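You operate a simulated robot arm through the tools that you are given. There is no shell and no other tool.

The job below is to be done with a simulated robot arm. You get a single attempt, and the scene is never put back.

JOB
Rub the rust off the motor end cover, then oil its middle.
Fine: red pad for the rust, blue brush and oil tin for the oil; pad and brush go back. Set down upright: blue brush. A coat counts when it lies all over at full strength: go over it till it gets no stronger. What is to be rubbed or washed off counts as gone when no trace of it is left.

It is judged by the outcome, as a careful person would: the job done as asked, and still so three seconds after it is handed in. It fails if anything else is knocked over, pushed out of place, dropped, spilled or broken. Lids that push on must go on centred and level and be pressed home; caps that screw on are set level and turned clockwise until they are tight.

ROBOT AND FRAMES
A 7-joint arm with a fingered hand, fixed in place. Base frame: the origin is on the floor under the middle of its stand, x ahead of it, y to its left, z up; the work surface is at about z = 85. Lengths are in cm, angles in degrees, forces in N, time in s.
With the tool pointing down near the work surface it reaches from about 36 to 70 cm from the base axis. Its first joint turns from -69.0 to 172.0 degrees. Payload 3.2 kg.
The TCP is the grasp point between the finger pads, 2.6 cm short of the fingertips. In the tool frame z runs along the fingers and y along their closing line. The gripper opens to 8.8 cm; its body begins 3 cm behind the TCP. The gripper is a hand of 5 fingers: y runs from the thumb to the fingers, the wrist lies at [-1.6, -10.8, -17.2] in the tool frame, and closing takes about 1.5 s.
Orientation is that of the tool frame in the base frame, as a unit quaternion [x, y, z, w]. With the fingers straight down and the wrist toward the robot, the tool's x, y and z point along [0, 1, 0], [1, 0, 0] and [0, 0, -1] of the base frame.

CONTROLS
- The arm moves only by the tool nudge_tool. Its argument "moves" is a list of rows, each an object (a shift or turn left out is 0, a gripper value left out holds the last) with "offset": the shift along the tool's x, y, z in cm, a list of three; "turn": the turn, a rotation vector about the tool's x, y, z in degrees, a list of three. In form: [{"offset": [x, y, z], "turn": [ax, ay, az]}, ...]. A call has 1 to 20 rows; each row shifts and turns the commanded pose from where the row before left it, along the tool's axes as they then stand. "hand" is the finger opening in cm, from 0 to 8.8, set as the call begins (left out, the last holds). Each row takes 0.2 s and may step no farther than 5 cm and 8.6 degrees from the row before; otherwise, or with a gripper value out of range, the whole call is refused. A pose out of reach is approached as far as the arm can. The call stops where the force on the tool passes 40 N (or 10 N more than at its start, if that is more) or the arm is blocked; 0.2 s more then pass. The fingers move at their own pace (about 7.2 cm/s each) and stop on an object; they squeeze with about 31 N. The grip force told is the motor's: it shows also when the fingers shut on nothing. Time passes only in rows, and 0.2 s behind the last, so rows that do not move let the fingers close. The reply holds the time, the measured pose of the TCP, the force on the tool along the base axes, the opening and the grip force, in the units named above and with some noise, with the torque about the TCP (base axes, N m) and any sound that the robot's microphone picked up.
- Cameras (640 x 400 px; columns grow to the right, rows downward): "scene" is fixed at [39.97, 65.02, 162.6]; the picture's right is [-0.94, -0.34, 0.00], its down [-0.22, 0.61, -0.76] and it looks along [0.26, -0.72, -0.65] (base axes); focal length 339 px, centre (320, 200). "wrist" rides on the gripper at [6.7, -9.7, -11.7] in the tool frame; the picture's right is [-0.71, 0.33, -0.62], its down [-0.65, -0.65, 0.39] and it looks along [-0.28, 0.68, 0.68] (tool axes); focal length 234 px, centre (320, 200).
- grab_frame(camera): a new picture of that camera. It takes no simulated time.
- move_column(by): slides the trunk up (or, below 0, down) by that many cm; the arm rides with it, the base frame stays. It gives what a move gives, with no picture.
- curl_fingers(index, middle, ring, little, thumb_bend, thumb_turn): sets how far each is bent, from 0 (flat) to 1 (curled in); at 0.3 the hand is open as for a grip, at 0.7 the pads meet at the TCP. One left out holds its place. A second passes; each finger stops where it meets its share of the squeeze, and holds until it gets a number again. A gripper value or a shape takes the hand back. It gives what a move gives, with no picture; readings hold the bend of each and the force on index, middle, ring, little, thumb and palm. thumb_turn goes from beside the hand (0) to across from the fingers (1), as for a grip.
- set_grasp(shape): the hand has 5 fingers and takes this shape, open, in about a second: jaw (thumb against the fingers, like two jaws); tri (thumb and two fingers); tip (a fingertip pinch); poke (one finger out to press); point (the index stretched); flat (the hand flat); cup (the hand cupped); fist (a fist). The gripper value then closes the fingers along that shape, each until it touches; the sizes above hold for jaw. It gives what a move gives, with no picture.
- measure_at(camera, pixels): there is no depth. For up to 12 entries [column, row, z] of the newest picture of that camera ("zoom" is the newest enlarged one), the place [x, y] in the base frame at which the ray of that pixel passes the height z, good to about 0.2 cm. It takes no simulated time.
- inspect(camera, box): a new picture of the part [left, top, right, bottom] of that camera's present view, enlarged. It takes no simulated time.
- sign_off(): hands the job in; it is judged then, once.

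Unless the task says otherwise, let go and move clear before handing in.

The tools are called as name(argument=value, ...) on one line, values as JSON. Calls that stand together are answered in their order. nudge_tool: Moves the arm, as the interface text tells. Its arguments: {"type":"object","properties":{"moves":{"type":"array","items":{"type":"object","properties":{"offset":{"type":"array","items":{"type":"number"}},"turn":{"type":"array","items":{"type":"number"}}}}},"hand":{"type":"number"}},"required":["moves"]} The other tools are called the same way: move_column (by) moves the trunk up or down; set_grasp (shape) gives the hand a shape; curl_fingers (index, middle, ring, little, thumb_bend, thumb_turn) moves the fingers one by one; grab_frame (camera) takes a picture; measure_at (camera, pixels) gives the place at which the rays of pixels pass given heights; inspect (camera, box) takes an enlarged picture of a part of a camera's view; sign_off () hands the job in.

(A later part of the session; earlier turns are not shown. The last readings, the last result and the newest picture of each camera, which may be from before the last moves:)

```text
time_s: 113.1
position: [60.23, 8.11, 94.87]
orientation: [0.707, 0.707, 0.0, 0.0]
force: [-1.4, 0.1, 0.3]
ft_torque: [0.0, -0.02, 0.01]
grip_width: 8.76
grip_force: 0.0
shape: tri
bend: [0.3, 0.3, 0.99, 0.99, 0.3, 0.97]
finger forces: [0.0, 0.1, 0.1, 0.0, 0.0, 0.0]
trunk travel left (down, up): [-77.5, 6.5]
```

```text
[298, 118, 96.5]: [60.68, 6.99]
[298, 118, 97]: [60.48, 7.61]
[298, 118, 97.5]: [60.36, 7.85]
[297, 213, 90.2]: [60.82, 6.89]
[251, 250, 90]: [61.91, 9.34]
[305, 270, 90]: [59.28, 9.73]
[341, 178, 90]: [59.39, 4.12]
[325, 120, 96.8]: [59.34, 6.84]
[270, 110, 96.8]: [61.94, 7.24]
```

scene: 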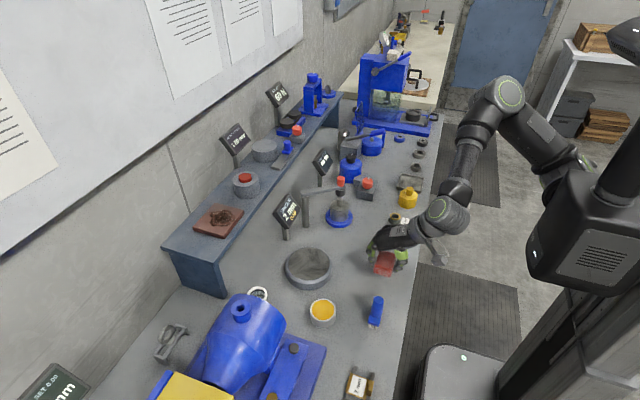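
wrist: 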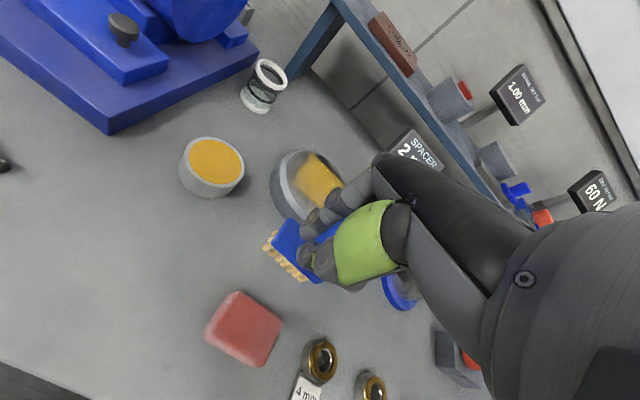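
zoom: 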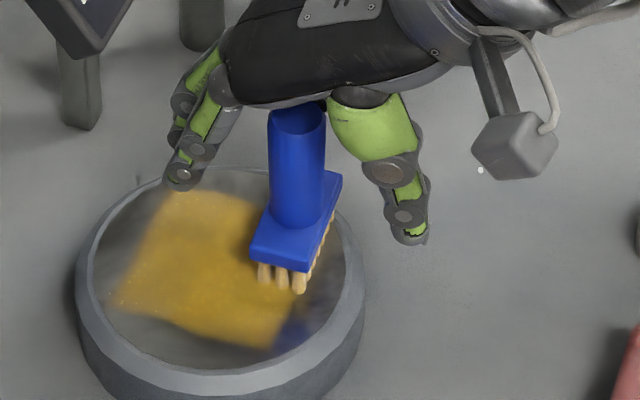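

Handle axis is at ≈(60.6,7.05), about 1 cm off my TCP (60.2,8.1). I'll shift the open hand to centre on it (−1.05 in y, +0.37 in x) and slightly lower, then check.

nudge_tool(moves=[{"offset": [-0.5, 0.2, 0]}, {"offset": [-0.5, 0.17, 0.1]}, {"offset": [-0.05, 0, 0.1]}, {}])

inspect(camera="scene", box=[285, 220, 365, 285])

inspect(camera="wrist", box=[220, 170, 400, 320])

```text
time_s: 114.1
position: [60.9, 6.9, 94.43]
orientation: [0.708, 0.707, 0.0, 0.0]
force: [0.9, 0.6, 0.9]
ft_torque: [-0.05, 0.03, 0.02]
grip_width: 8.76
grip_force: 0.1
shape: tri
bend: [0.3, 0.3, 0.99, 0.99, 0.3, 0.97]
finger forces: [0.1, 0.0, 0.1, 0.0, 0.1, 0.1]
trunk travel left (down, up): [-77.5, 6.5]
```

```text
6.15 times, centred on (325, 252) of scene
```

zoom: 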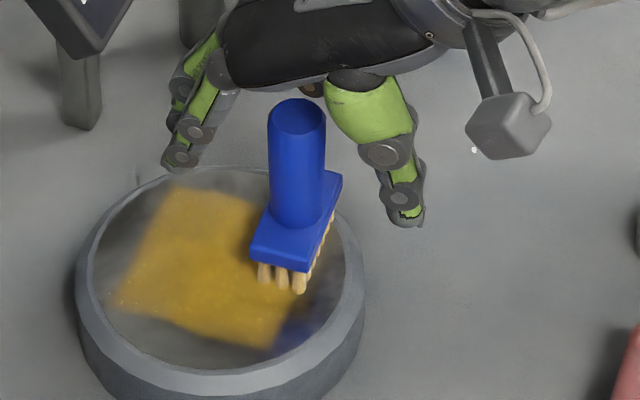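

```text
2.67 times, centred on (310, 245) of wrist
```

zoom: 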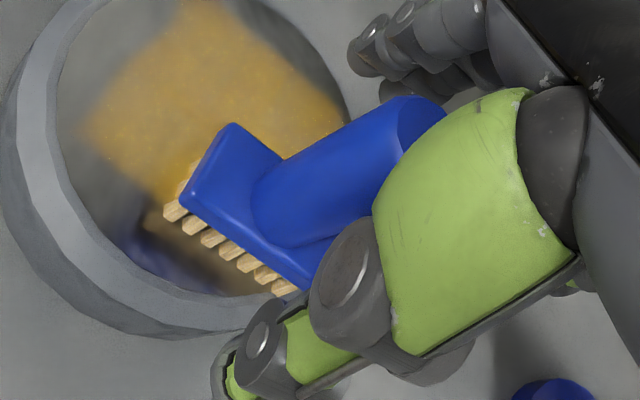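

The handle top is fully visible at (297,116), at about (60.6,7.2). I'll nudge to centre on it and then close.

nudge_tool(moves=[{"offset": [0.12, -0.2, -0.05]}, {}, {}])

nudge_tool(hand=0, moves=[{}, {}, {}, {}, {}, {}, {}, {}, {}])

inspect(camera="scene", box=[285, 220, 365, 285])

inspect(camera="wrist", box=[220, 170, 400, 320])

```text
time_s: 114.9
position: [60.7, 7.16, 94.52]
orientation: [0.708, 0.707, -0.001, 0.001]
force: [0.0, -0.1, -0.7]
ft_torque: [0.0, -0.01, 0.02]
grip_width: 8.82
grip_force: 0.1
shape: tri
bend: [0.3, 0.3, 0.99, 0.99, 0.3, 0.97]
finger forces: [0.0, 0.0, 0.1, 0.0, 0.0, 0.0]
trunk travel left (down, up): [-77.5, 6.5]
```

```text
time_s: 116.9
position: [60.59, 7.28, 94.41]
orientation: [0.707, 0.707, 0.0, 0.001]
force: [0.7, 0.1, 0.4]
ft_torque: [0.01, -0.01, 0.03]
grip_width: 1.55
grip_force: 31.2
shape: tri
bend: [0.62, 0.63, 1.0, 1.0, 0.5, 1.0]
finger forces: [14.6, 11.2, 0.0, 0.0, 26.7, 0.0]
trunk travel left (down, up): [-77.5, 6.5]
```

```text
6.15 times, centred on (325, 252) of scene
```

zoom: 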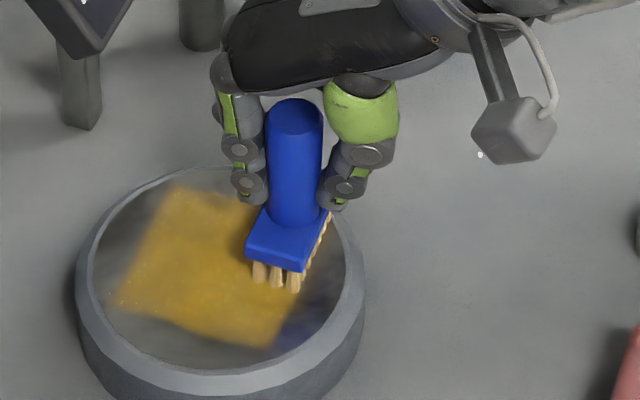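

```text
2.67 times, centred on (310, 245) of wrist
```

zoom: 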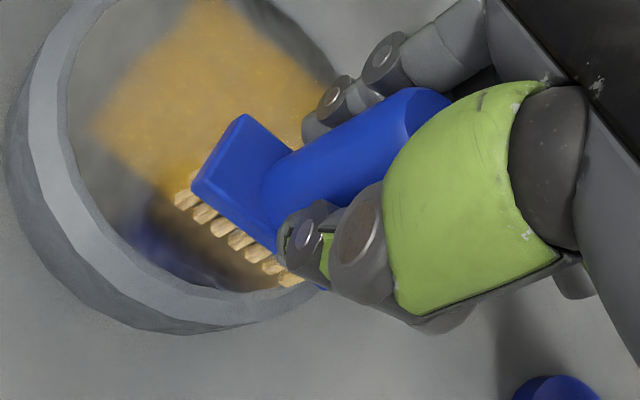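

Now the grip is balanced (index 14.6, middle 11.2, thumb 26.7 N). I'll lift gently and go to the same viewing pose as before to compare the coat.

nudge_tool(moves=[{"offset": [0, 0, -0.5]}, {"offset": [0, 0, -1.3]}, {"offset": [0, 0, -1.5]}, {"offset": [0, 0, -1.5]}, {"offset": [1.3, -4.2, 0]}, {"offset": [1.3, -4.2, 0]}, {"offset": [1.3, -4.1, 0]}, {}, {}])

inspect(camera="scene", box=[285, 240, 337, 287])

grab_frame(camera="wrist")

inspect(camera="wrist", box=[260, 90, 370, 200])

```text
time_s: 118.9
position: [48.02, 10.94, 98.97]
orientation: [0.707, 0.708, 0.0, 0.0]
force: [-0.9, -0.3, -0.5]
ft_torque: [0.02, -0.01, 0.01]
grip_width: 1.56
grip_force: 31.1
shape: tri
bend: [0.62, 0.63, 1.0, 1.0, 0.5, 1.0]
finger forces: [14.8, 11.4, 0.0, 0.0, 26.7, 0.1]
trunk travel left (down, up): [-77.5, 6.5]
```

```text
8.51 times, centred on (311, 264) of scene
```

zoom: 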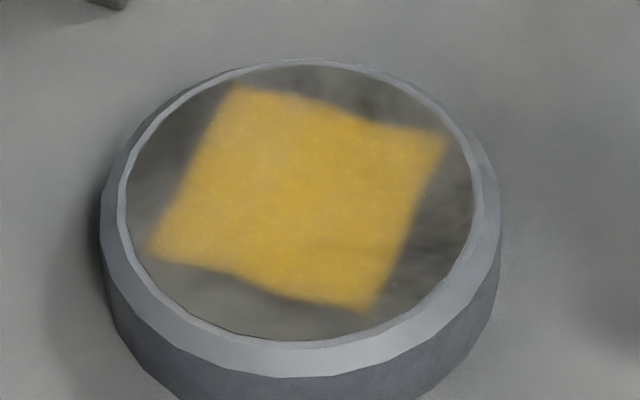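

```text
taken
```

wrist: 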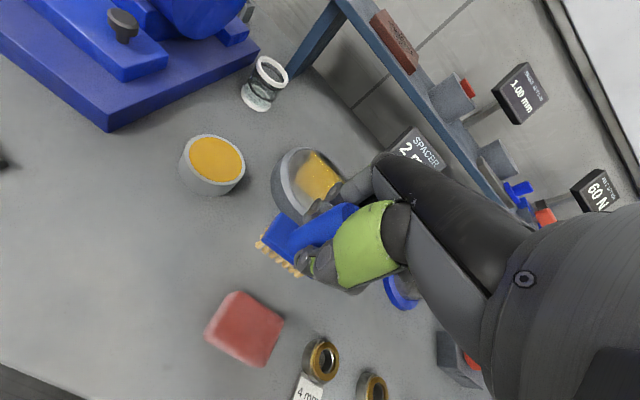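

```text
3.64 times, centred on (315, 145) of wrist
```

zoom: 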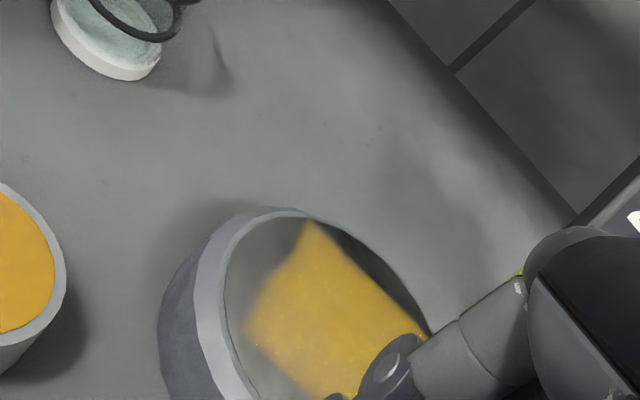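

The coat looks identical before and after the last pass, so it's saturated where brushed. To make certain the borders are at full strength I'll re-dip once and go slightly beyond every edge. First I'll measure the brush in its new grip.

inspect(camera="wrist", box=[230, 190, 350, 300])

measure_at(camera="zoom", pixels=[[200, 220, 92.87]])

inspect(camera="scene", box=[330, 260, 390, 310])

```text
3.64 times, centred on (290, 245) of wrist
```

zoom: 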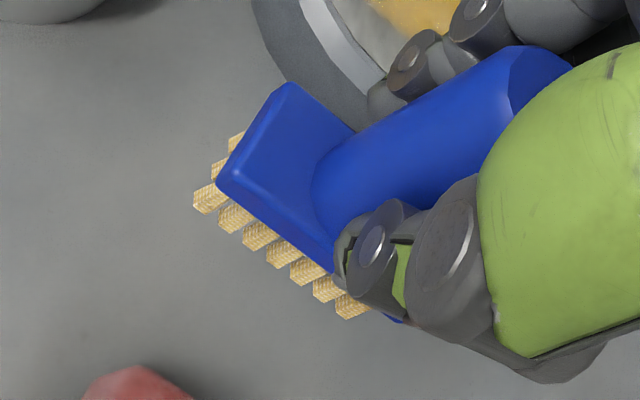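

```text
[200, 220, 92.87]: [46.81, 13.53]
```

```text
8.00 times, centred on (360, 285) of scene
```

zoom: 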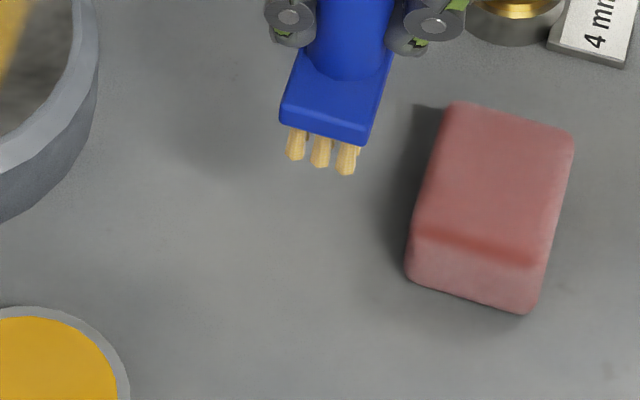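

measure_at(camera="zoom", pixels=[[295, 158, 92.87], [320, 166, 92.87], [346, 173, 92.87], [281, 115, 94.3], [362, 142, 94.3]])

inspect(camera="wrist", box=[230, 190, 350, 300])

measure_at(camera="zoom", pixels=[[199, 208, 92.87], [341, 312, 92.87], [234, 140, 92.87]])

```text
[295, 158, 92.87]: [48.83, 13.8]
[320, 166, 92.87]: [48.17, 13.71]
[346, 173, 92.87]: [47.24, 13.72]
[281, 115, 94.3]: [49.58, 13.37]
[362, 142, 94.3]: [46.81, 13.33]
```

```text
3.64 times, centred on (290, 245) of wrist
```

zoom: 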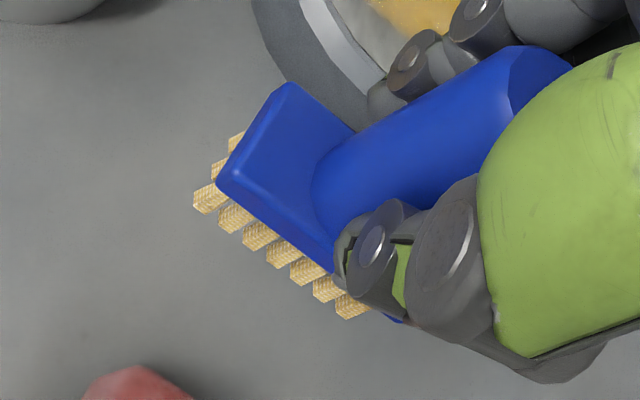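

```text
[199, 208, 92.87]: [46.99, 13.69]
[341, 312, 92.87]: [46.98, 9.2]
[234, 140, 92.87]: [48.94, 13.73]
```

In the new grip the brush is square to the hand, centre ≈TCP+(0,+0.45), tips ≈6.1 below TCP. I'll move it above the tin centre and check.

nudge_tool(moves=[{"offset": [3.37, 2.28, 0]}, {"offset": [3.37, 2.28, 0]}, {"offset": [3.37, 2.28, 0]}, {}, {"offset": [0, 0, 1.8]}, {"offset": [0, 0, 1.6]}, {"offset": [0, 0, 0.8]}, {}])

inspect(camera="wrist", box=[200, 200, 330, 330])

inspect(camera="scene", box=[302, 285, 344, 327])

```text
time_s: 120.7
position: [55.02, 21.16, 95.28]
orientation: [0.707, 0.707, 0.0, -0.001]
force: [-0.1, -0.1, -0.9]
ft_torque: [-0.01, 0.0, 0.02]
grip_width: 1.52
grip_force: 31.1
shape: tri
bend: [0.62, 0.63, 1.0, 1.0, 0.5, 1.0]
finger forces: [14.9, 11.4, 0.1, 0.0, 26.7, 0.0]
trunk travel left (down, up): [-77.5, 6.5]
```

```text
3.08 times, centred on (265, 265) of wrist
```

zoom: 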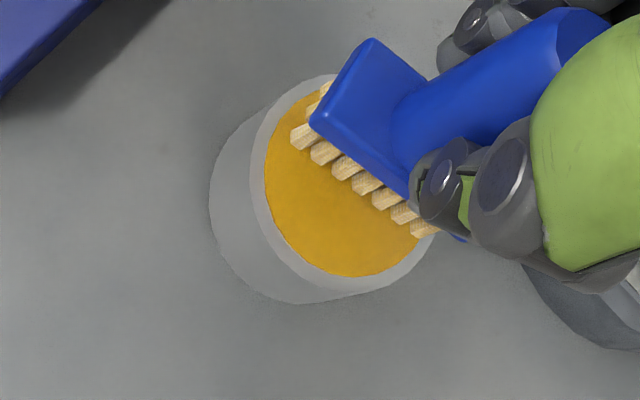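

```text
9.52 times, centred on (323, 306) of scene
```

zoom: 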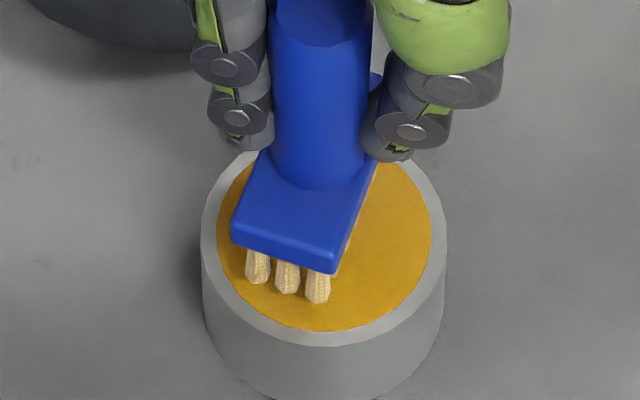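

I'll measure tip and oil positions for centring before dipping.

measure_at(camera="zoom", pixels=[[257, 282, 89.2], [287, 292, 89.2], [317, 302, 89.2], [217, 240, 88], [432, 240, 88], [324, 332, 88], [324, 138, 88]])

inspect(camera="wrist", box=[200, 200, 330, 330])

measure_at(camera="zoom", pixels=[[295, 145, 89.2], [417, 232, 89.2], [325, 90, 89.2]])

```text
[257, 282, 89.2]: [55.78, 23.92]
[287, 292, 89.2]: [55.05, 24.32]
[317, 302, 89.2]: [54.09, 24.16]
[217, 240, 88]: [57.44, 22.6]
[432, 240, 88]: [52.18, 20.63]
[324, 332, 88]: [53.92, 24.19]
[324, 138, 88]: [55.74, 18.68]
```

```text
3.08 times, centred on (265, 265) of wrist
```

zoom: 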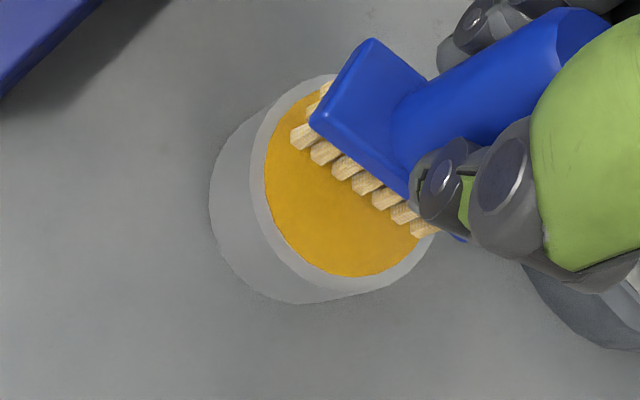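

```text
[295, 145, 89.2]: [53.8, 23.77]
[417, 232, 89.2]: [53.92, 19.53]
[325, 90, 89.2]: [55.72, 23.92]
```

Bristle centre ≈(54.9,21.7), oil centre ≈(54.82,21.5). I'll shift −0.2 in y and lower to light contact.

nudge_tool(moves=[{"offset": [-0.2, -0.07, 0.4]}, {"offset": [0, 0, 0.3]}, {"offset": [0, 0, 0.2]}, {}])

nudge_tool(moves=[{"offset": [0, 0, 0.15]}, {}, {}])

```text
time_s: 121.7
position: [54.81, 20.92, 94.25]
orientation: [0.707, 0.708, 0.001, 0.0]
force: [-0.1, -0.7, -1.2]
ft_torque: [0.01, 0.03, -0.06]
grip_width: 1.54
grip_force: 31.0
shape: tri
bend: [0.62, 0.63, 1.0, 1.0, 0.5, 1.0]
finger forces: [14.8, 11.3, 0.0, 0.0, 26.7, 0.0]
trunk travel left (down, up): [-77.5, 6.5]
```

```text
time_s: 122.5
position: [54.86, 20.95, 94.19]
orientation: [0.707, 0.707, 0.0, 0.0]
force: [0.8, -0.1, -0.2]
ft_torque: [-0.01, -0.03, -0.01]
grip_width: 1.55
grip_force: 30.8
shape: tri
bend: [0.62, 0.63, 1.0, 1.0, 0.5, 1.0]
finger forces: [14.9, 11.4, 0.1, 0.1, 26.7, 0.0]
trunk travel left (down, up): [-77.5, 6.5]
```

nudge_tool(moves=[{"offset": [0, 0, 0.12]}, {}, {}])

nudge_tool(moves=[{"offset": [0, 0, 0.12]}, {}, {}, {}])

inspect(camera="scene", box=[302, 285, 344, 327])

```text
time_s: 123.3
position: [54.87, 21.04, 94.09]
orientation: [0.707, 0.707, 0.001, 0.0]
force: [-0.3, 0.5, 3.8]
ft_torque: [0.02, 0.01, -0.01]
grip_width: 1.57
grip_force: 31.0
shape: tri
bend: [0.62, 0.63, 1.0, 1.0, 0.5, 1.0]
finger forces: [15.7, 11.6, 0.0, 0.0, 26.9, 0.0]
trunk travel left (down, up): [-77.5, 6.5]
```

```text
time_s: 124.3
position: [54.85, 20.9, 93.92]
orientation: [0.708, 0.707, 0.002, 0.0]
force: [2.8, 1.0, 10.8]
ft_torque: [0.05, -0.02, -0.02]
grip_width: 1.57
grip_force: 31.1
shape: tri
bend: [0.62, 0.63, 1.0, 1.0, 0.5, 1.0]
finger forces: [17.7, 12.3, 0.1, 0.0, 27.9, 0.0]
trunk travel left (down, up): [-77.5, 6.5]
```

```text
9.52 times, centred on (323, 306) of scene
```

zoom: 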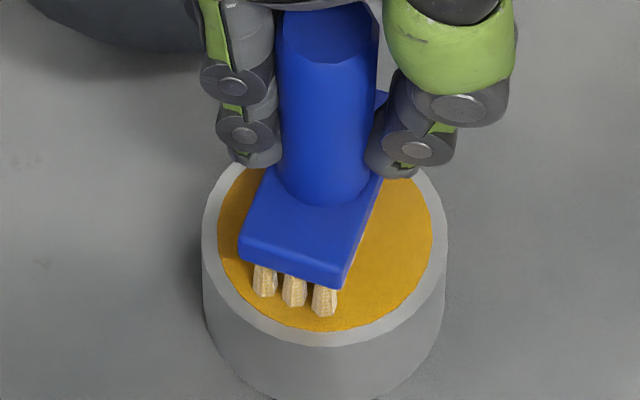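

Solid contact at ~10 N; tin unmoved. I'll lift straight up and go to the near-edge line of the cover.

nudge_tool(moves=[{"offset": [0, 0, -0.2]}, {"offset": [0, 0, -0.5]}, {"offset": [0, 0, -1.6]}, {"offset": [0, 0, -2.6]}, {}])

inspect(camera="scene", box=[302, 285, 344, 327])

inspect(camera="wrist", box=[200, 200, 330, 330])

```text
time_s: 125.5
position: [54.97, 20.98, 98.88]
orientation: [0.707, 0.707, 0.0, 0.0]
force: [0.0, -0.6, -0.1]
ft_torque: [0.01, 0.01, 0.03]
grip_width: 1.56
grip_force: 31.3
shape: tri
bend: [0.62, 0.63, 1.0, 1.0, 0.5, 1.0]
finger forces: [15.8, 11.7, 0.0, 0.0, 27.8, 0.0]
trunk travel left (down, up): [-77.5, 6.5]
```

```text
9.52 times, centred on (323, 306) of scene
```

zoom: 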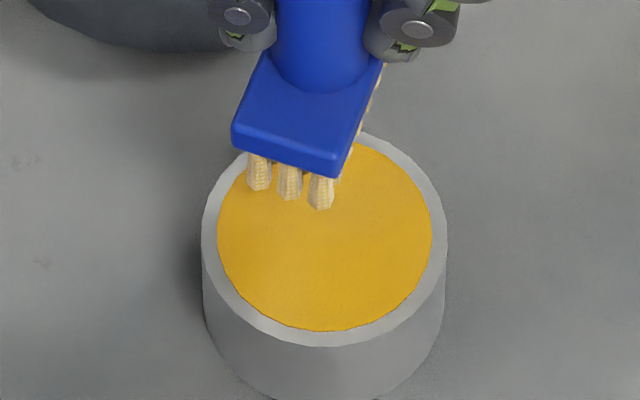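

```text
3.08 times, centred on (265, 265) of wrist
```

zoom: 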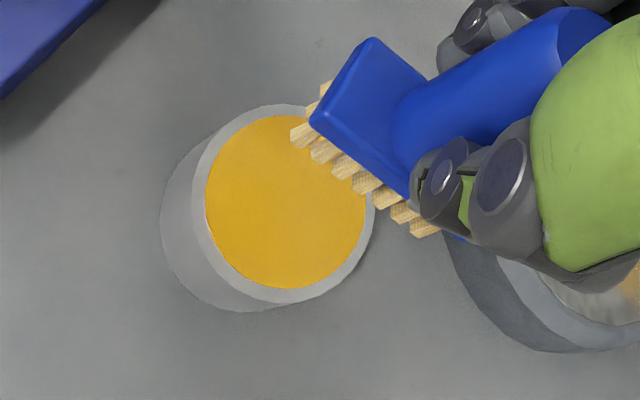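

The tufts are wet and the tin is in place. I'll move over the cover's near-edge line (TCP (63.5,10.75)) and lower to light contact.

nudge_tool(moves=[{"offset": [-3.4, 2.85, 0]}, {"offset": [-3.4, 2.85, 0]}, {"offset": [-3.4, 2.85, 0]}, {}, {"offset": [0, 0, 2.0]}, {"offset": [0, 0, 1.6]}, {"offset": [0, 0, 0.5]}, {}])

nudge_tool(moves=[{"offset": [0, 0, 0.2]}, {"offset": [0, 0, 0.15]}, {}])

```text
time_s: 127.3
position: [63.48, 10.76, 94.43]
orientation: [0.707, 0.707, 0.0, 0.0]
force: [0.1, 0.3, -0.6]
ft_torque: [0.01, 0.01, 0.0]
grip_width: 1.56
grip_force: 31.0
shape: tri
bend: [0.62, 0.72, 1.0, 1.0, 0.5, 1.0]
finger forces: [15.7, 11.8, 0.1, 0.0, 27.4, 0.0]
trunk travel left (down, up): [-77.5, 6.5]
```

```text
time_s: 128.1
position: [63.37, 10.72, 94.4]
orientation: [0.707, 0.707, 0.002, 0.001]
force: [1.1, 0.5, 7.0]
ft_torque: [0.01, 0.03, 0.04]
grip_width: 1.57
grip_force: 30.6
shape: tri
bend: [0.62, 0.72, 1.0, 1.0, 0.5, 1.0]
finger forces: [17.0, 12.1, 0.0, 0.0, 28.0, 0.1]
trunk travel left (down, up): [-77.5, 6.5]
```

Contact at 7 N; the middle finger settled a bit further (0.72). I'll check the grip visually before stroking.

inspect(camera="scene", box=[275, 210, 355, 290])

inspect(camera="wrist", box=[220, 170, 400, 320])

```text
5.00 times, centred on (315, 250) of scene
```

zoom: 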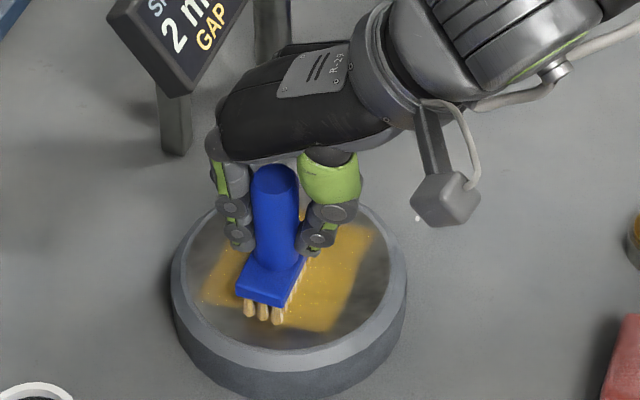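

```text
2.67 times, centred on (310, 245) of wrist
```

zoom: 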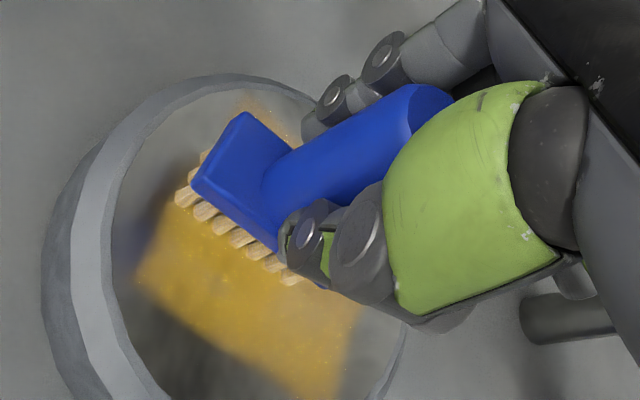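

The handle is firmly pinched between index and thumb. I'll stroke only along x on this line (60.2–66.4), lightly.

nudge_tool(moves=[{"offset": [0, 0.6, -0.05]}, {"offset": [0, 0.6, 0]}, {"offset": [0, 0.6, 0]}, {"offset": [0, 0.6, 0]}, {"offset": [0, 0.6, 0]}, {"offset": [0, -0.6, 0]}, {"offset": [0, -0.6, 0]}, {"offset": [0, -0.6, 0]}, {"offset": [0, -0.6, 0]}, {"offset": [0, -0.6, 0]}, {"offset": [0, -0.6, 0]}, {"offset": [0, -0.6, 0]}, {"offset": [0, -0.6, 0]}, {"offset": [0, -0.6, 0]}, {"offset": [0, -0.6, 0]}, {"offset": [0, -0.2, 0]}, {}])

inspect(camera="scene", box=[275, 210, 355, 290])

```text
time_s: 131.7
position: [60.04, 10.82, 94.36]
orientation: [0.707, 0.707, 0.001, 0.0]
force: [3.7, -1.3, 7.4]
ft_torque: [-0.03, -0.15, -0.04]
grip_width: 1.59
grip_force: 30.8
shape: tri
bend: [0.62, 0.72, 1.0, 1.0, 0.5, 1.0]
finger forces: [18.2, 14.5, 0.0, 0.0, 27.1, 0.0]
trunk travel left (down, up): [-77.5, 6.5]
```

```text
5.00 times, centred on (315, 250) of scene
```

zoom: 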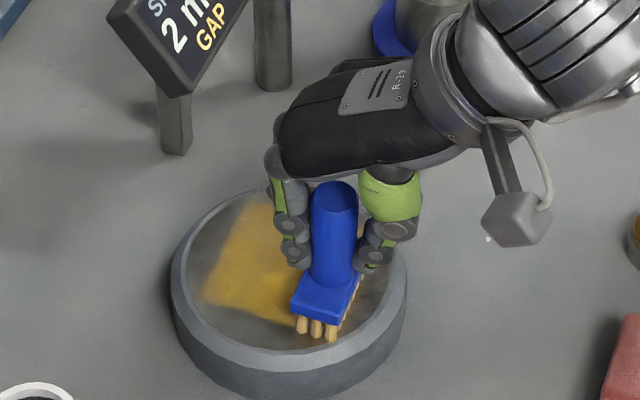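

Grip is stable. I'll stroke back along this line to x≈66.4, then lift slightly, shift to TCP y≈8.9 and stroke the middle line.

nudge_tool(moves=[{"offset": [0, 0.6, 0]}, {"offset": [0, 0.6, 0]}, {"offset": [0, 0.6, 0]}, {"offset": [0, 0.6, 0]}, {"offset": [0, 0.6, 0]}, {"offset": [0, 0.6, 0]}, {"offset": [0, 0.6, 0]}, {"offset": [0, 0.6, 0]}, {"offset": [0, 0.6, 0]}, {"offset": [0, 0.6, 0]}, {"offset": [0, 0.2, 0]}, {"offset": [0, 0, -0.7]}, {"offset": [-1.0, 0, 0]}, {"offset": [-0.9, 0, 0]}, {}, {"offset": [0, 0, 0.5]}, {"offset": [0, 0, 0.2]}, {}])

inspect(camera="scene", box=[260, 195, 350, 285])

```text
time_s: 135.5
position: [66.5, 8.98, 94.38]
orientation: [0.707, 0.708, 0.0, 0.0]
force: [1.0, -0.4, 4.0]
ft_torque: [0.01, -0.06, -0.03]
grip_width: 1.55
grip_force: 31.2
shape: tri
bend: [0.62, 0.72, 1.0, 1.0, 0.5, 1.0]
finger forces: [17.1, 13.7, 0.1, 0.1, 27.8, 0.1]
trunk travel left (down, up): [-77.5, 6.5]
```

```text
4.44 times, centred on (305, 240) of scene
```

zoom: 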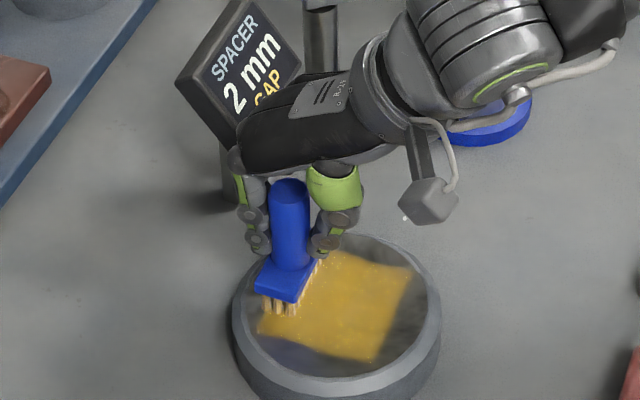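

No contact with the sign (force normal). I'll stroke the middle line −x to 60.2, then lift, shift to TCP y≈7.1 and prepare the far line from this side.

nudge_tool(moves=[{"offset": [0, -0.6, 0]}, {"offset": [0, -0.6, 0]}, {"offset": [0, -0.6, 0]}, {"offset": [0, -0.6, 0]}, {"offset": [0, -0.6, 0]}, {"offset": [0, -0.6, 0]}, {"offset": [0, -0.6, 0]}, {"offset": [0, -0.6, 0]}, {"offset": [0, -0.6, 0]}, {"offset": [0, -0.6, 0]}, {"offset": [0, -0.2, 0]}, {"offset": [0, 0, -0.7]}, {"offset": [-0.9, 0, 0]}, {"offset": [-0.9, 0, 0]}, {}, {"offset": [0, 0, 0.5]}, {"offset": [0, 0, 0.2]}, {}])

nudge_tool(moves=[{"offset": [0, 0.6, 0]}, {"offset": [0, 0.6, 0]}, {"offset": [0, 0.6, 0]}, {"offset": [0, 0.6, 0]}, {"offset": [0, 0.6, 0]}, {"offset": [0, 0.6, 0]}, {"offset": [0, 0.6, 0]}, {"offset": [0, 0.6, 0]}, {"offset": [0, 0.5, 0]}, {}])

inspect(camera="scene", box=[260, 195, 350, 285])

grab_frame(camera="wrist")

```text
time_s: 139.3
position: [60.16, 7.13, 94.48]
orientation: [0.707, 0.707, 0.001, 0.001]
force: [0.0, -1.6, 2.7]
ft_torque: [-0.04, 0.04, 0.01]
grip_width: 1.56
grip_force: 30.8
shape: tri
bend: [0.62, 0.72, 1.0, 1.0, 0.5, 1.0]
finger forces: [16.9, 13.2, 0.0, 0.1, 27.9, 0.1]
trunk travel left (down, up): [-77.5, 6.5]
```

```text
time_s: 141.5
position: [65.43, 7.15, 94.28]
orientation: [0.708, 0.707, 0.0, 0.0]
force: [-0.1, 0.3, 1.7]
ft_torque: [-0.02, 0.04, 0.01]
grip_width: 1.56
grip_force: 31.3
shape: tri
bend: [0.62, 0.72, 1.0, 1.0, 0.5, 1.0]
finger forces: [16.7, 13.0, 0.0, 0.1, 28.2, 0.0]
trunk travel left (down, up): [-77.5, 6.5]
```

```text
4.44 times, centred on (305, 240) of scene
```

zoom: 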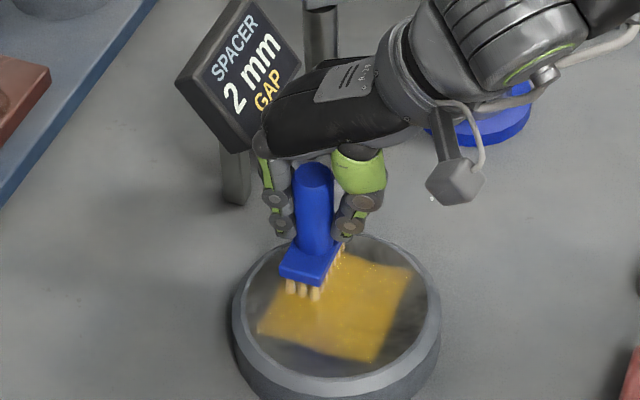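

```text
taken
```

wrist: 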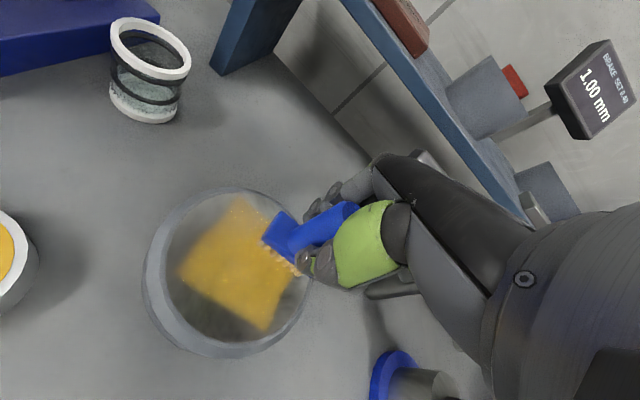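

Still clear of the sign. I'll go another 0.6 cm, then stroke the far line back to x≈60.2 with slightly more pressure.

nudge_tool(moves=[{"offset": [0, 0.3, 0.06]}, {"offset": [0, 0.3, 0]}, {"offset": [0, -0.6, 0]}, {"offset": [0, -0.6, 0]}, {"offset": [0, -0.6, 0]}, {"offset": [0, -0.6, 0]}, {"offset": [0, -0.6, 0]}, {"offset": [0, -0.6, 0]}, {"offset": [0, -0.6, 0]}, {"offset": [0, -0.6, 0]}, {"offset": [0, -0.6, 0]}, {"offset": [0, -0.5, 0]}, {}])

nudge_tool(moves=[{"offset": [0, 0, -0.7]}, {"offset": [1.0, 0.8, -0.8]}, {"offset": [0.9, 0.8, 0]}, {"offset": [0, 0, 0.8]}, {"offset": [0, 0, 0.5]}, {"offset": [0, 0, 0.2]}, {"offset": [0, 0.6, 0]}, {"offset": [0, 0.6, 0]}, {"offset": [0, 0.6, 0]}, {"offset": [0, 0.6, 0]}, {"offset": [0, 0.6, 0]}, {"offset": [0, 0.6, 0]}, {"offset": [0, 0.6, 0]}, {"offset": [0, 0.4, 0]}, {}])

```text
time_s: 144.3
position: [60.16, 7.02, 94.39]
orientation: [0.707, 0.708, 0.001, 0.001]
force: [5.7, -0.5, 13.7]
ft_torque: [0.03, -0.21, 0.0]
grip_width: 1.59
grip_force: 30.9
shape: tri
bend: [0.61, 0.72, 1.0, 1.0, 0.5, 1.0]
finger forces: [19.8, 15.0, 0.0, 0.0, 26.5, 0.1]
trunk travel left (down, up): [-77.5, 6.5]
```

```text
time_s: 147.5
position: [66.33, 8.86, 94.24]
orientation: [0.707, 0.707, 0.001, 0.0]
force: [-0.8, -0.5, 3.0]
ft_torque: [0.0, 0.11, -0.02]
grip_width: 1.56
grip_force: 30.8
shape: tri
bend: [0.61, 0.72, 1.0, 1.0, 0.5, 1.0]
finger forces: [17.4, 12.5, 0.0, 0.0, 28.9, 0.0]
trunk travel left (down, up): [-77.5, 6.5]
```

All lines have been gone over again with fresh oil. I'll lift and return to the viewing pose to compare.

nudge_tool(moves=[{"offset": [0, 0, -0.6]}, {"offset": [0, 0, -1.5]}, {"offset": [0, 0, -2.6]}, {"offset": [0.5, -4.5, 0]}, {"offset": [0.5, -4.5, 0]}, {"offset": [0.6, -4.6, 0]}, {"offset": [0.6, -4.6, 0]}, {}, {}])

inspect(camera="scene", box=[285, 240, 337, 287])

inspect(camera="wrist", box=[230, 90, 370, 300])

grab_frame(camera="scene")

```text
time_s: 149.5
position: [48.29, 11.12, 98.92]
orientation: [0.707, 0.707, 0.001, 0.0]
force: [0.3, 0.4, -0.2]
ft_torque: [0.03, 0.01, -0.01]
grip_width: 1.6
grip_force: 30.9
shape: tri
bend: [0.61, 0.72, 1.0, 1.0, 0.5, 1.0]
finger forces: [17.0, 11.7, 0.1, 0.1, 26.8, 0.0]
trunk travel left (down, up): [-77.5, 6.5]
```

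```text
8.51 times, centred on (311, 264) of scene
```

zoom: 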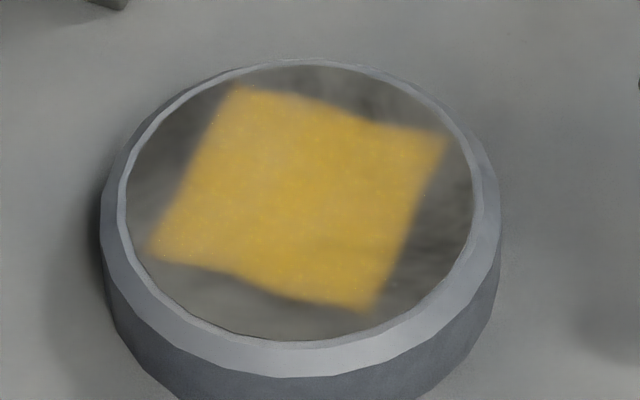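

```text
1.90 times, centred on (300, 195) of wrist
```

zoom: 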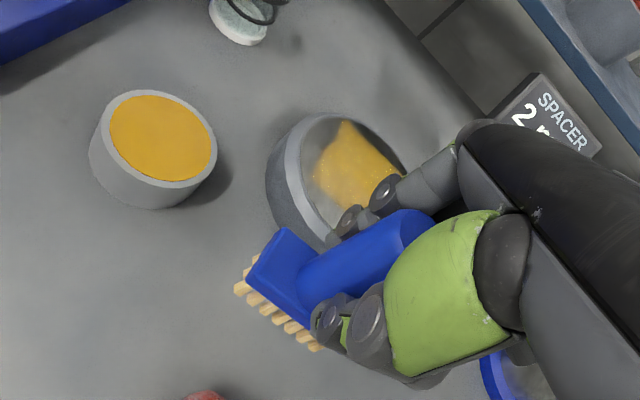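

```text
taken
```

scene: 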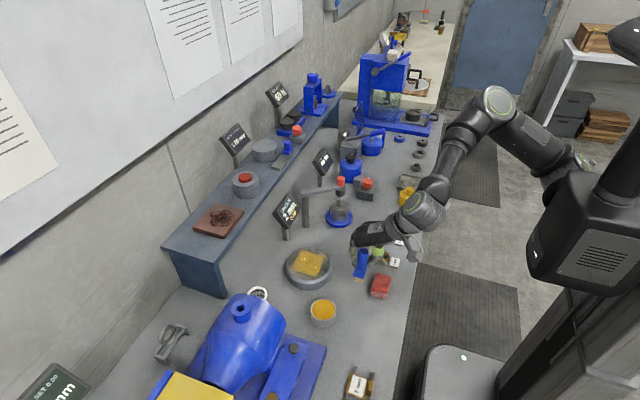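

The coat is unchanged in strength and its borders didn't move even though I brushed past them, so it's complete. Now I'll carry the brush to above its home (brush centre 42.5, 18.0) and verify position before lowering.

nudge_tool(moves=[{"offset": [2.2, -2.0, 0]}, {"offset": [2.2, -2.0, 0]}, {"offset": [2.0, -1.8, 0]}, {}, {"offset": [0, 0, 2.0]}, {"offset": [0, 0, 2.0]}, {}])

inspect(camera="scene", box=[340, 260, 430, 335])

inspect(camera="wrist", box=[230, 190, 350, 300])

```text
time_s: 151.1
position: [42.25, 17.57, 94.81]
orientation: [0.707, 0.707, 0.0, 0.0]
force: [0.3, 0.1, -0.5]
ft_torque: [-0.02, -0.01, 0.01]
grip_width: 1.51
grip_force: 30.9
shape: tri
bend: [0.61, 0.72, 1.0, 1.0, 0.5, 1.0]
finger forces: [18.4, 12.2, 0.0, 0.1, 26.0, 0.0]
trunk travel left (down, up): [-77.5, 6.5]
```

```text
5.33 times, centred on (385, 298) of scene
```

zoom: 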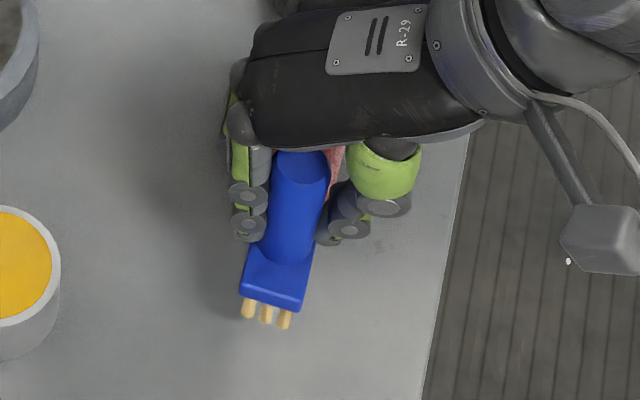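

```text
3.64 times, centred on (290, 245) of wrist
```

zoom: 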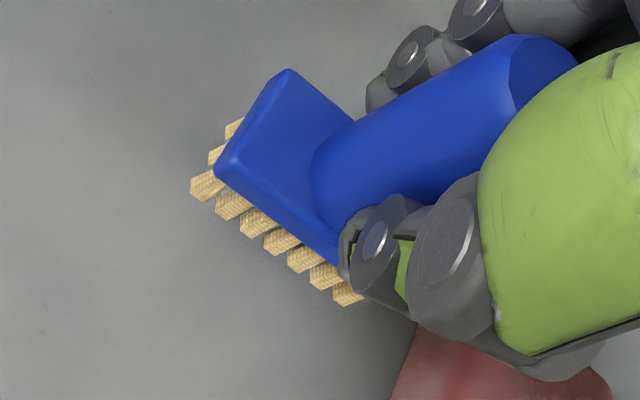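

measure_at(camera="zoom", pixels=[[196, 195, 88.7], [338, 300, 88.7], [233, 128, 88.7], [217, 165, 90.3], [288, 70, 90.3]])

inspect(camera="scene", box=[340, 260, 430, 335])

measure_at(camera="zoom", pixels=[[247, 316, 88.7], [265, 321, 88.7], [283, 326, 88.7], [240, 290, 90.2], [300, 305, 90.2]])

```text
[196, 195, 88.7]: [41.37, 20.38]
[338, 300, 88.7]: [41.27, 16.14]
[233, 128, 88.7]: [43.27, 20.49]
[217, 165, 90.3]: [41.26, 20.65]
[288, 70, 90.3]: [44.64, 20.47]
```

```text
5.33 times, centred on (385, 298) of scene
```

zoom: 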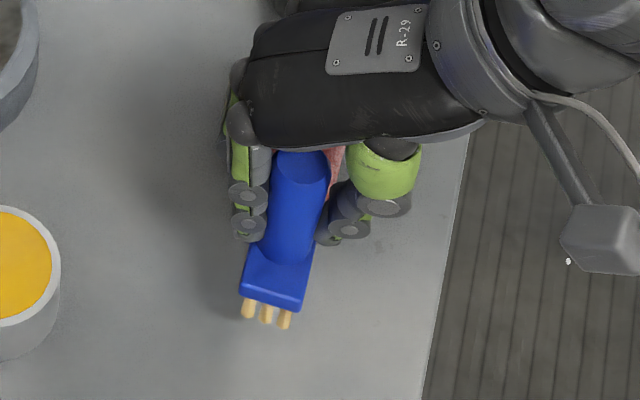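

```text
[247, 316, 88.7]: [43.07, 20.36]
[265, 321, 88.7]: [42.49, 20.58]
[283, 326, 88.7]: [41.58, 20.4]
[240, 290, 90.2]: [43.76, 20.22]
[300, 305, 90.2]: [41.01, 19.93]
```

Bristle near row is at (42.3,20.4), matching the original (42.37,20.4). I'll lower with +0.1 x until it touches the table.

nudge_tool(moves=[{"offset": [0, 0.1, 1.5]}, {"offset": [0, 0, 1.2]}, {"offset": [0, 0, 0.5]}, {}])

nudge_tool(moves=[{"offset": [0, 0, 0.2]}, {"offset": [0, 0, 0.15]}, {}])

```text
time_s: 152.1
position: [42.45, 17.66, 91.75]
orientation: [0.707, 0.707, 0.0, 0.0]
force: [-0.4, -0.4, -0.7]
ft_torque: [0.0, 0.0, -0.01]
grip_width: 1.53
grip_force: 30.9
shape: tri
bend: [0.61, 0.72, 1.0, 1.0, 0.5, 1.0]
finger forces: [18.3, 12.1, 0.0, 0.0, 26.0, 0.0]
trunk travel left (down, up): [-77.5, 6.5]
```

```text
time_s: 152.9
position: [42.4, 17.49, 91.31]
orientation: [0.707, 0.707, 0.0, 0.0]
force: [0.2, 0.3, -0.5]
ft_torque: [0.0, -0.01, 0.02]
grip_width: 1.54
grip_force: 30.9
shape: tri
bend: [0.61, 0.72, 1.0, 1.0, 0.5, 1.0]
finger forces: [18.4, 12.2, 0.0, 0.0, 25.8, 0.1]
trunk travel left (down, up): [-77.5, 6.5]
```

nudge_tool(moves=[{"offset": [0, 0, 0.12]}, {}])

nudge_tool(moves=[{"offset": [0, 0, 0.1]}, {}])

```text
time_s: 153.5
position: [42.48, 17.67, 91.33]
orientation: [0.707, 0.707, 0.0, 0.0]
force: [-0.2, 0.2, -0.2]
ft_torque: [0.0, -0.03, 0.03]
grip_width: 1.53
grip_force: 31.1
shape: tri
bend: [0.61, 0.72, 1.0, 1.0, 0.5, 1.0]
finger forces: [18.4, 12.1, 0.0, 0.0, 26.0, 0.0]
trunk travel left (down, up): [-77.5, 6.5]
```

```text
time_s: 154.1
position: [42.56, 17.61, 91.0]
orientation: [0.707, 0.708, -0.001, 0.0]
force: [-0.1, 0.2, -0.3]
ft_torque: [0.03, 0.0, 0.0]
grip_width: 1.51
grip_force: 31.3
shape: tri
bend: [0.61, 0.72, 1.0, 1.0, 0.5, 1.0]
finger forces: [18.4, 12.0, 0.0, 0.1, 25.8, 0.0]
trunk travel left (down, up): [-77.5, 6.5]
```

No contact yet; I'll continue down in 0.1 steps.

nudge_tool(moves=[{"offset": [0, 0, 0.1]}, {}])

nudge_tool(moves=[{"offset": [0, 0, 0.08]}, {}])

inspect(camera="scene", box=[340, 260, 430, 335])

```text
time_s: 154.7
position: [42.45, 17.71, 90.92]
orientation: [0.707, 0.707, 0.0, 0.001]
force: [0.0, 0.3, 0.3]
ft_torque: [-0.03, 0.0, -0.01]
grip_width: 1.53
grip_force: 31.2
shape: tri
bend: [0.61, 0.72, 1.0, 1.0, 0.5, 1.0]
finger forces: [18.5, 12.1, 0.0, 0.1, 25.9, 0.1]
trunk travel left (down, up): [-77.5, 6.5]
```

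```text
time_s: 155.3
position: [42.41, 17.65, 90.92]
orientation: [0.707, 0.707, 0.0, 0.0]
force: [-0.1, -0.2, -1.0]
ft_torque: [0.04, -0.03, 0.03]
grip_width: 1.52
grip_force: 30.8
shape: tri
bend: [0.61, 0.72, 1.0, 1.0, 0.5, 1.0]
finger forces: [18.5, 12.2, 0.0, 0.0, 25.9, 0.0]
trunk travel left (down, up): [-77.5, 6.5]
```

```text
5.33 times, centred on (385, 298) of scene
```

zoom: 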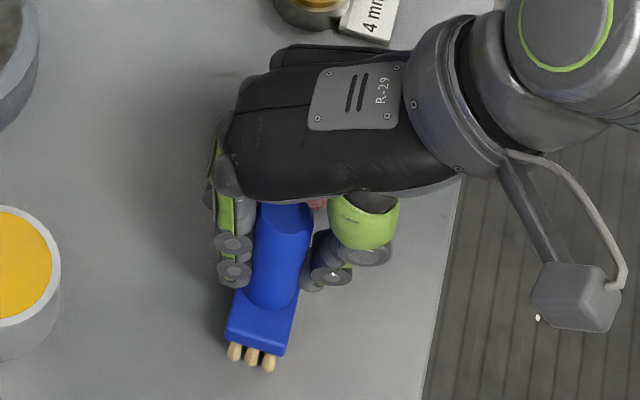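

Tip positions now match the original picture closely; I'll take a few more 0.1 steps until force appears.

nudge_tool(moves=[{"offset": [0, 0, 0.1]}, {}])

nudge_tool(moves=[{"offset": [0, 0, 0.1]}, {}])

```text
time_s: 155.9
position: [42.49, 17.58, 90.86]
orientation: [0.707, 0.707, 0.001, 0.0]
force: [1.2, 1.5, 3.1]
ft_torque: [0.0, -0.04, -0.02]
grip_width: 1.53
grip_force: 30.3
shape: tri
bend: [0.61, 0.73, 1.0, 1.0, 0.5, 1.0]
finger forces: [19.2, 12.3, 0.0, 0.1, 26.3, 0.1]
trunk travel left (down, up): [-77.5, 6.5]
```

```text
time_s: 156.5
position: [42.48, 17.57, 90.92]
orientation: [0.707, 0.707, 0.001, 0.0]
force: [1.4, 2.3, 9.1]
ft_torque: [0.01, 0.01, -0.02]
grip_width: 1.55
grip_force: 31.4
shape: tri
bend: [0.61, 0.73, 1.0, 1.0, 0.5, 1.0]
finger forces: [20.3, 12.1, 0.0, 0.0, 27.2, 0.1]
trunk travel left (down, up): [-77.5, 6.5]
```

The brush is on the table (9 N). I'll ease the pressure slightly and open the hand.

nudge_tool(moves=[{"offset": [0, 0, -0.08]}, {}])

nudge_tool(hand=8.8, moves=[{}, {}, {}, {}, {}, {}, {}, {}, {}])

inspect(camera="scene", box=[340, 260, 430, 335])

inspect(camera="wrist", box=[220, 150, 420, 340])

```text
time_s: 157.1
position: [42.47, 17.5, 90.92]
orientation: [0.707, 0.707, 0.0, 0.0]
force: [1.1, 0.4, 6.5]
ft_torque: [0.01, -0.04, -0.01]
grip_width: 1.55
grip_force: 31.5
shape: tri
bend: [0.61, 0.73, 1.0, 1.0, 0.5, 1.0]
finger forces: [20.2, 12.4, 0.0, 0.0, 26.3, 0.0]
trunk travel left (down, up): [-77.5, 6.5]
```

```text
time_s: 159.1
position: [42.42, 17.56, 90.79]
orientation: [0.707, 0.707, 0.0, 0.001]
force: [0.1, -0.1, 0.5]
ft_torque: [0.0, -0.02, 0.01]
grip_width: 8.77
grip_force: 0.0
shape: tri
bend: [0.3, 0.3, 0.99, 0.99, 0.3, 0.97]
finger forces: [0.0, 0.0, 0.1, 0.0, 0.0, 0.0]
trunk travel left (down, up): [-77.5, 6.5]
```

```text
5.33 times, centred on (385, 298) of scene
```

zoom: 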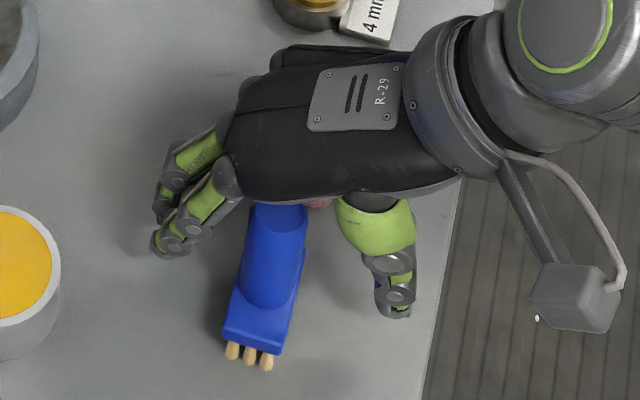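

```text
2.11 times, centred on (320, 245) of wrist
```

zoom: 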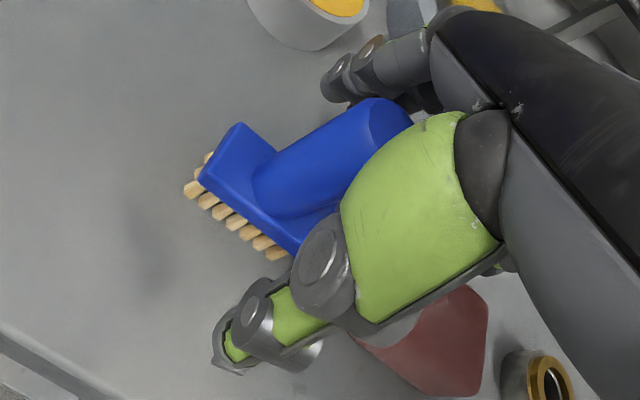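

The brush stands upright at its place. I'll rise straight up clear of it, and back away.

nudge_tool(moves=[{"offset": [0, 0, -0.8]}, {"offset": [0, 0, -2]}, {"offset": [0, 0, -4]}, {"offset": [0, 0, -4.5]}, {"offset": [0, 0, -4.5]}, {"offset": [-2, -2, -3]}, {}])

grab_frame(camera="scene")

inspect(camera="scene", box=[270, 230, 430, 335])

grab_frame(camera="wrist")

```text
time_s: 160.7
position: [40.45, 15.65, 109.67]
orientation: [0.708, 0.706, -0.001, 0.001]
force: [-0.2, 0.7, 0.3]
ft_torque: [-0.02, 0.06, 0.0]
grip_width: 8.78
grip_force: 0.1
shape: tri
bend: [0.3, 0.3, 0.99, 0.99, 0.3, 0.97]
finger forces: [0.1, 0.0, 0.0, 0.0, 0.0, 0.1]
trunk travel left (down, up): [-77.5, 6.5]
```

```text
taken
```

scene: 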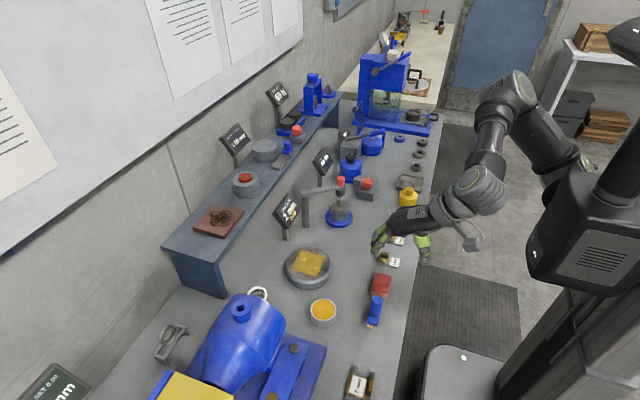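

```text
3.81 times, centred on (350, 282) of scene
```

zoom: 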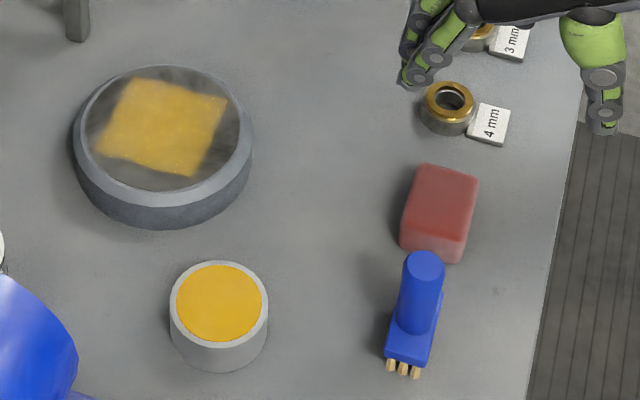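

```text
taken
```

wrist: 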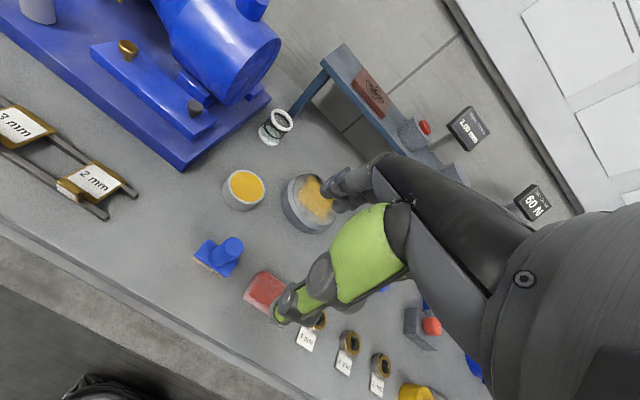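

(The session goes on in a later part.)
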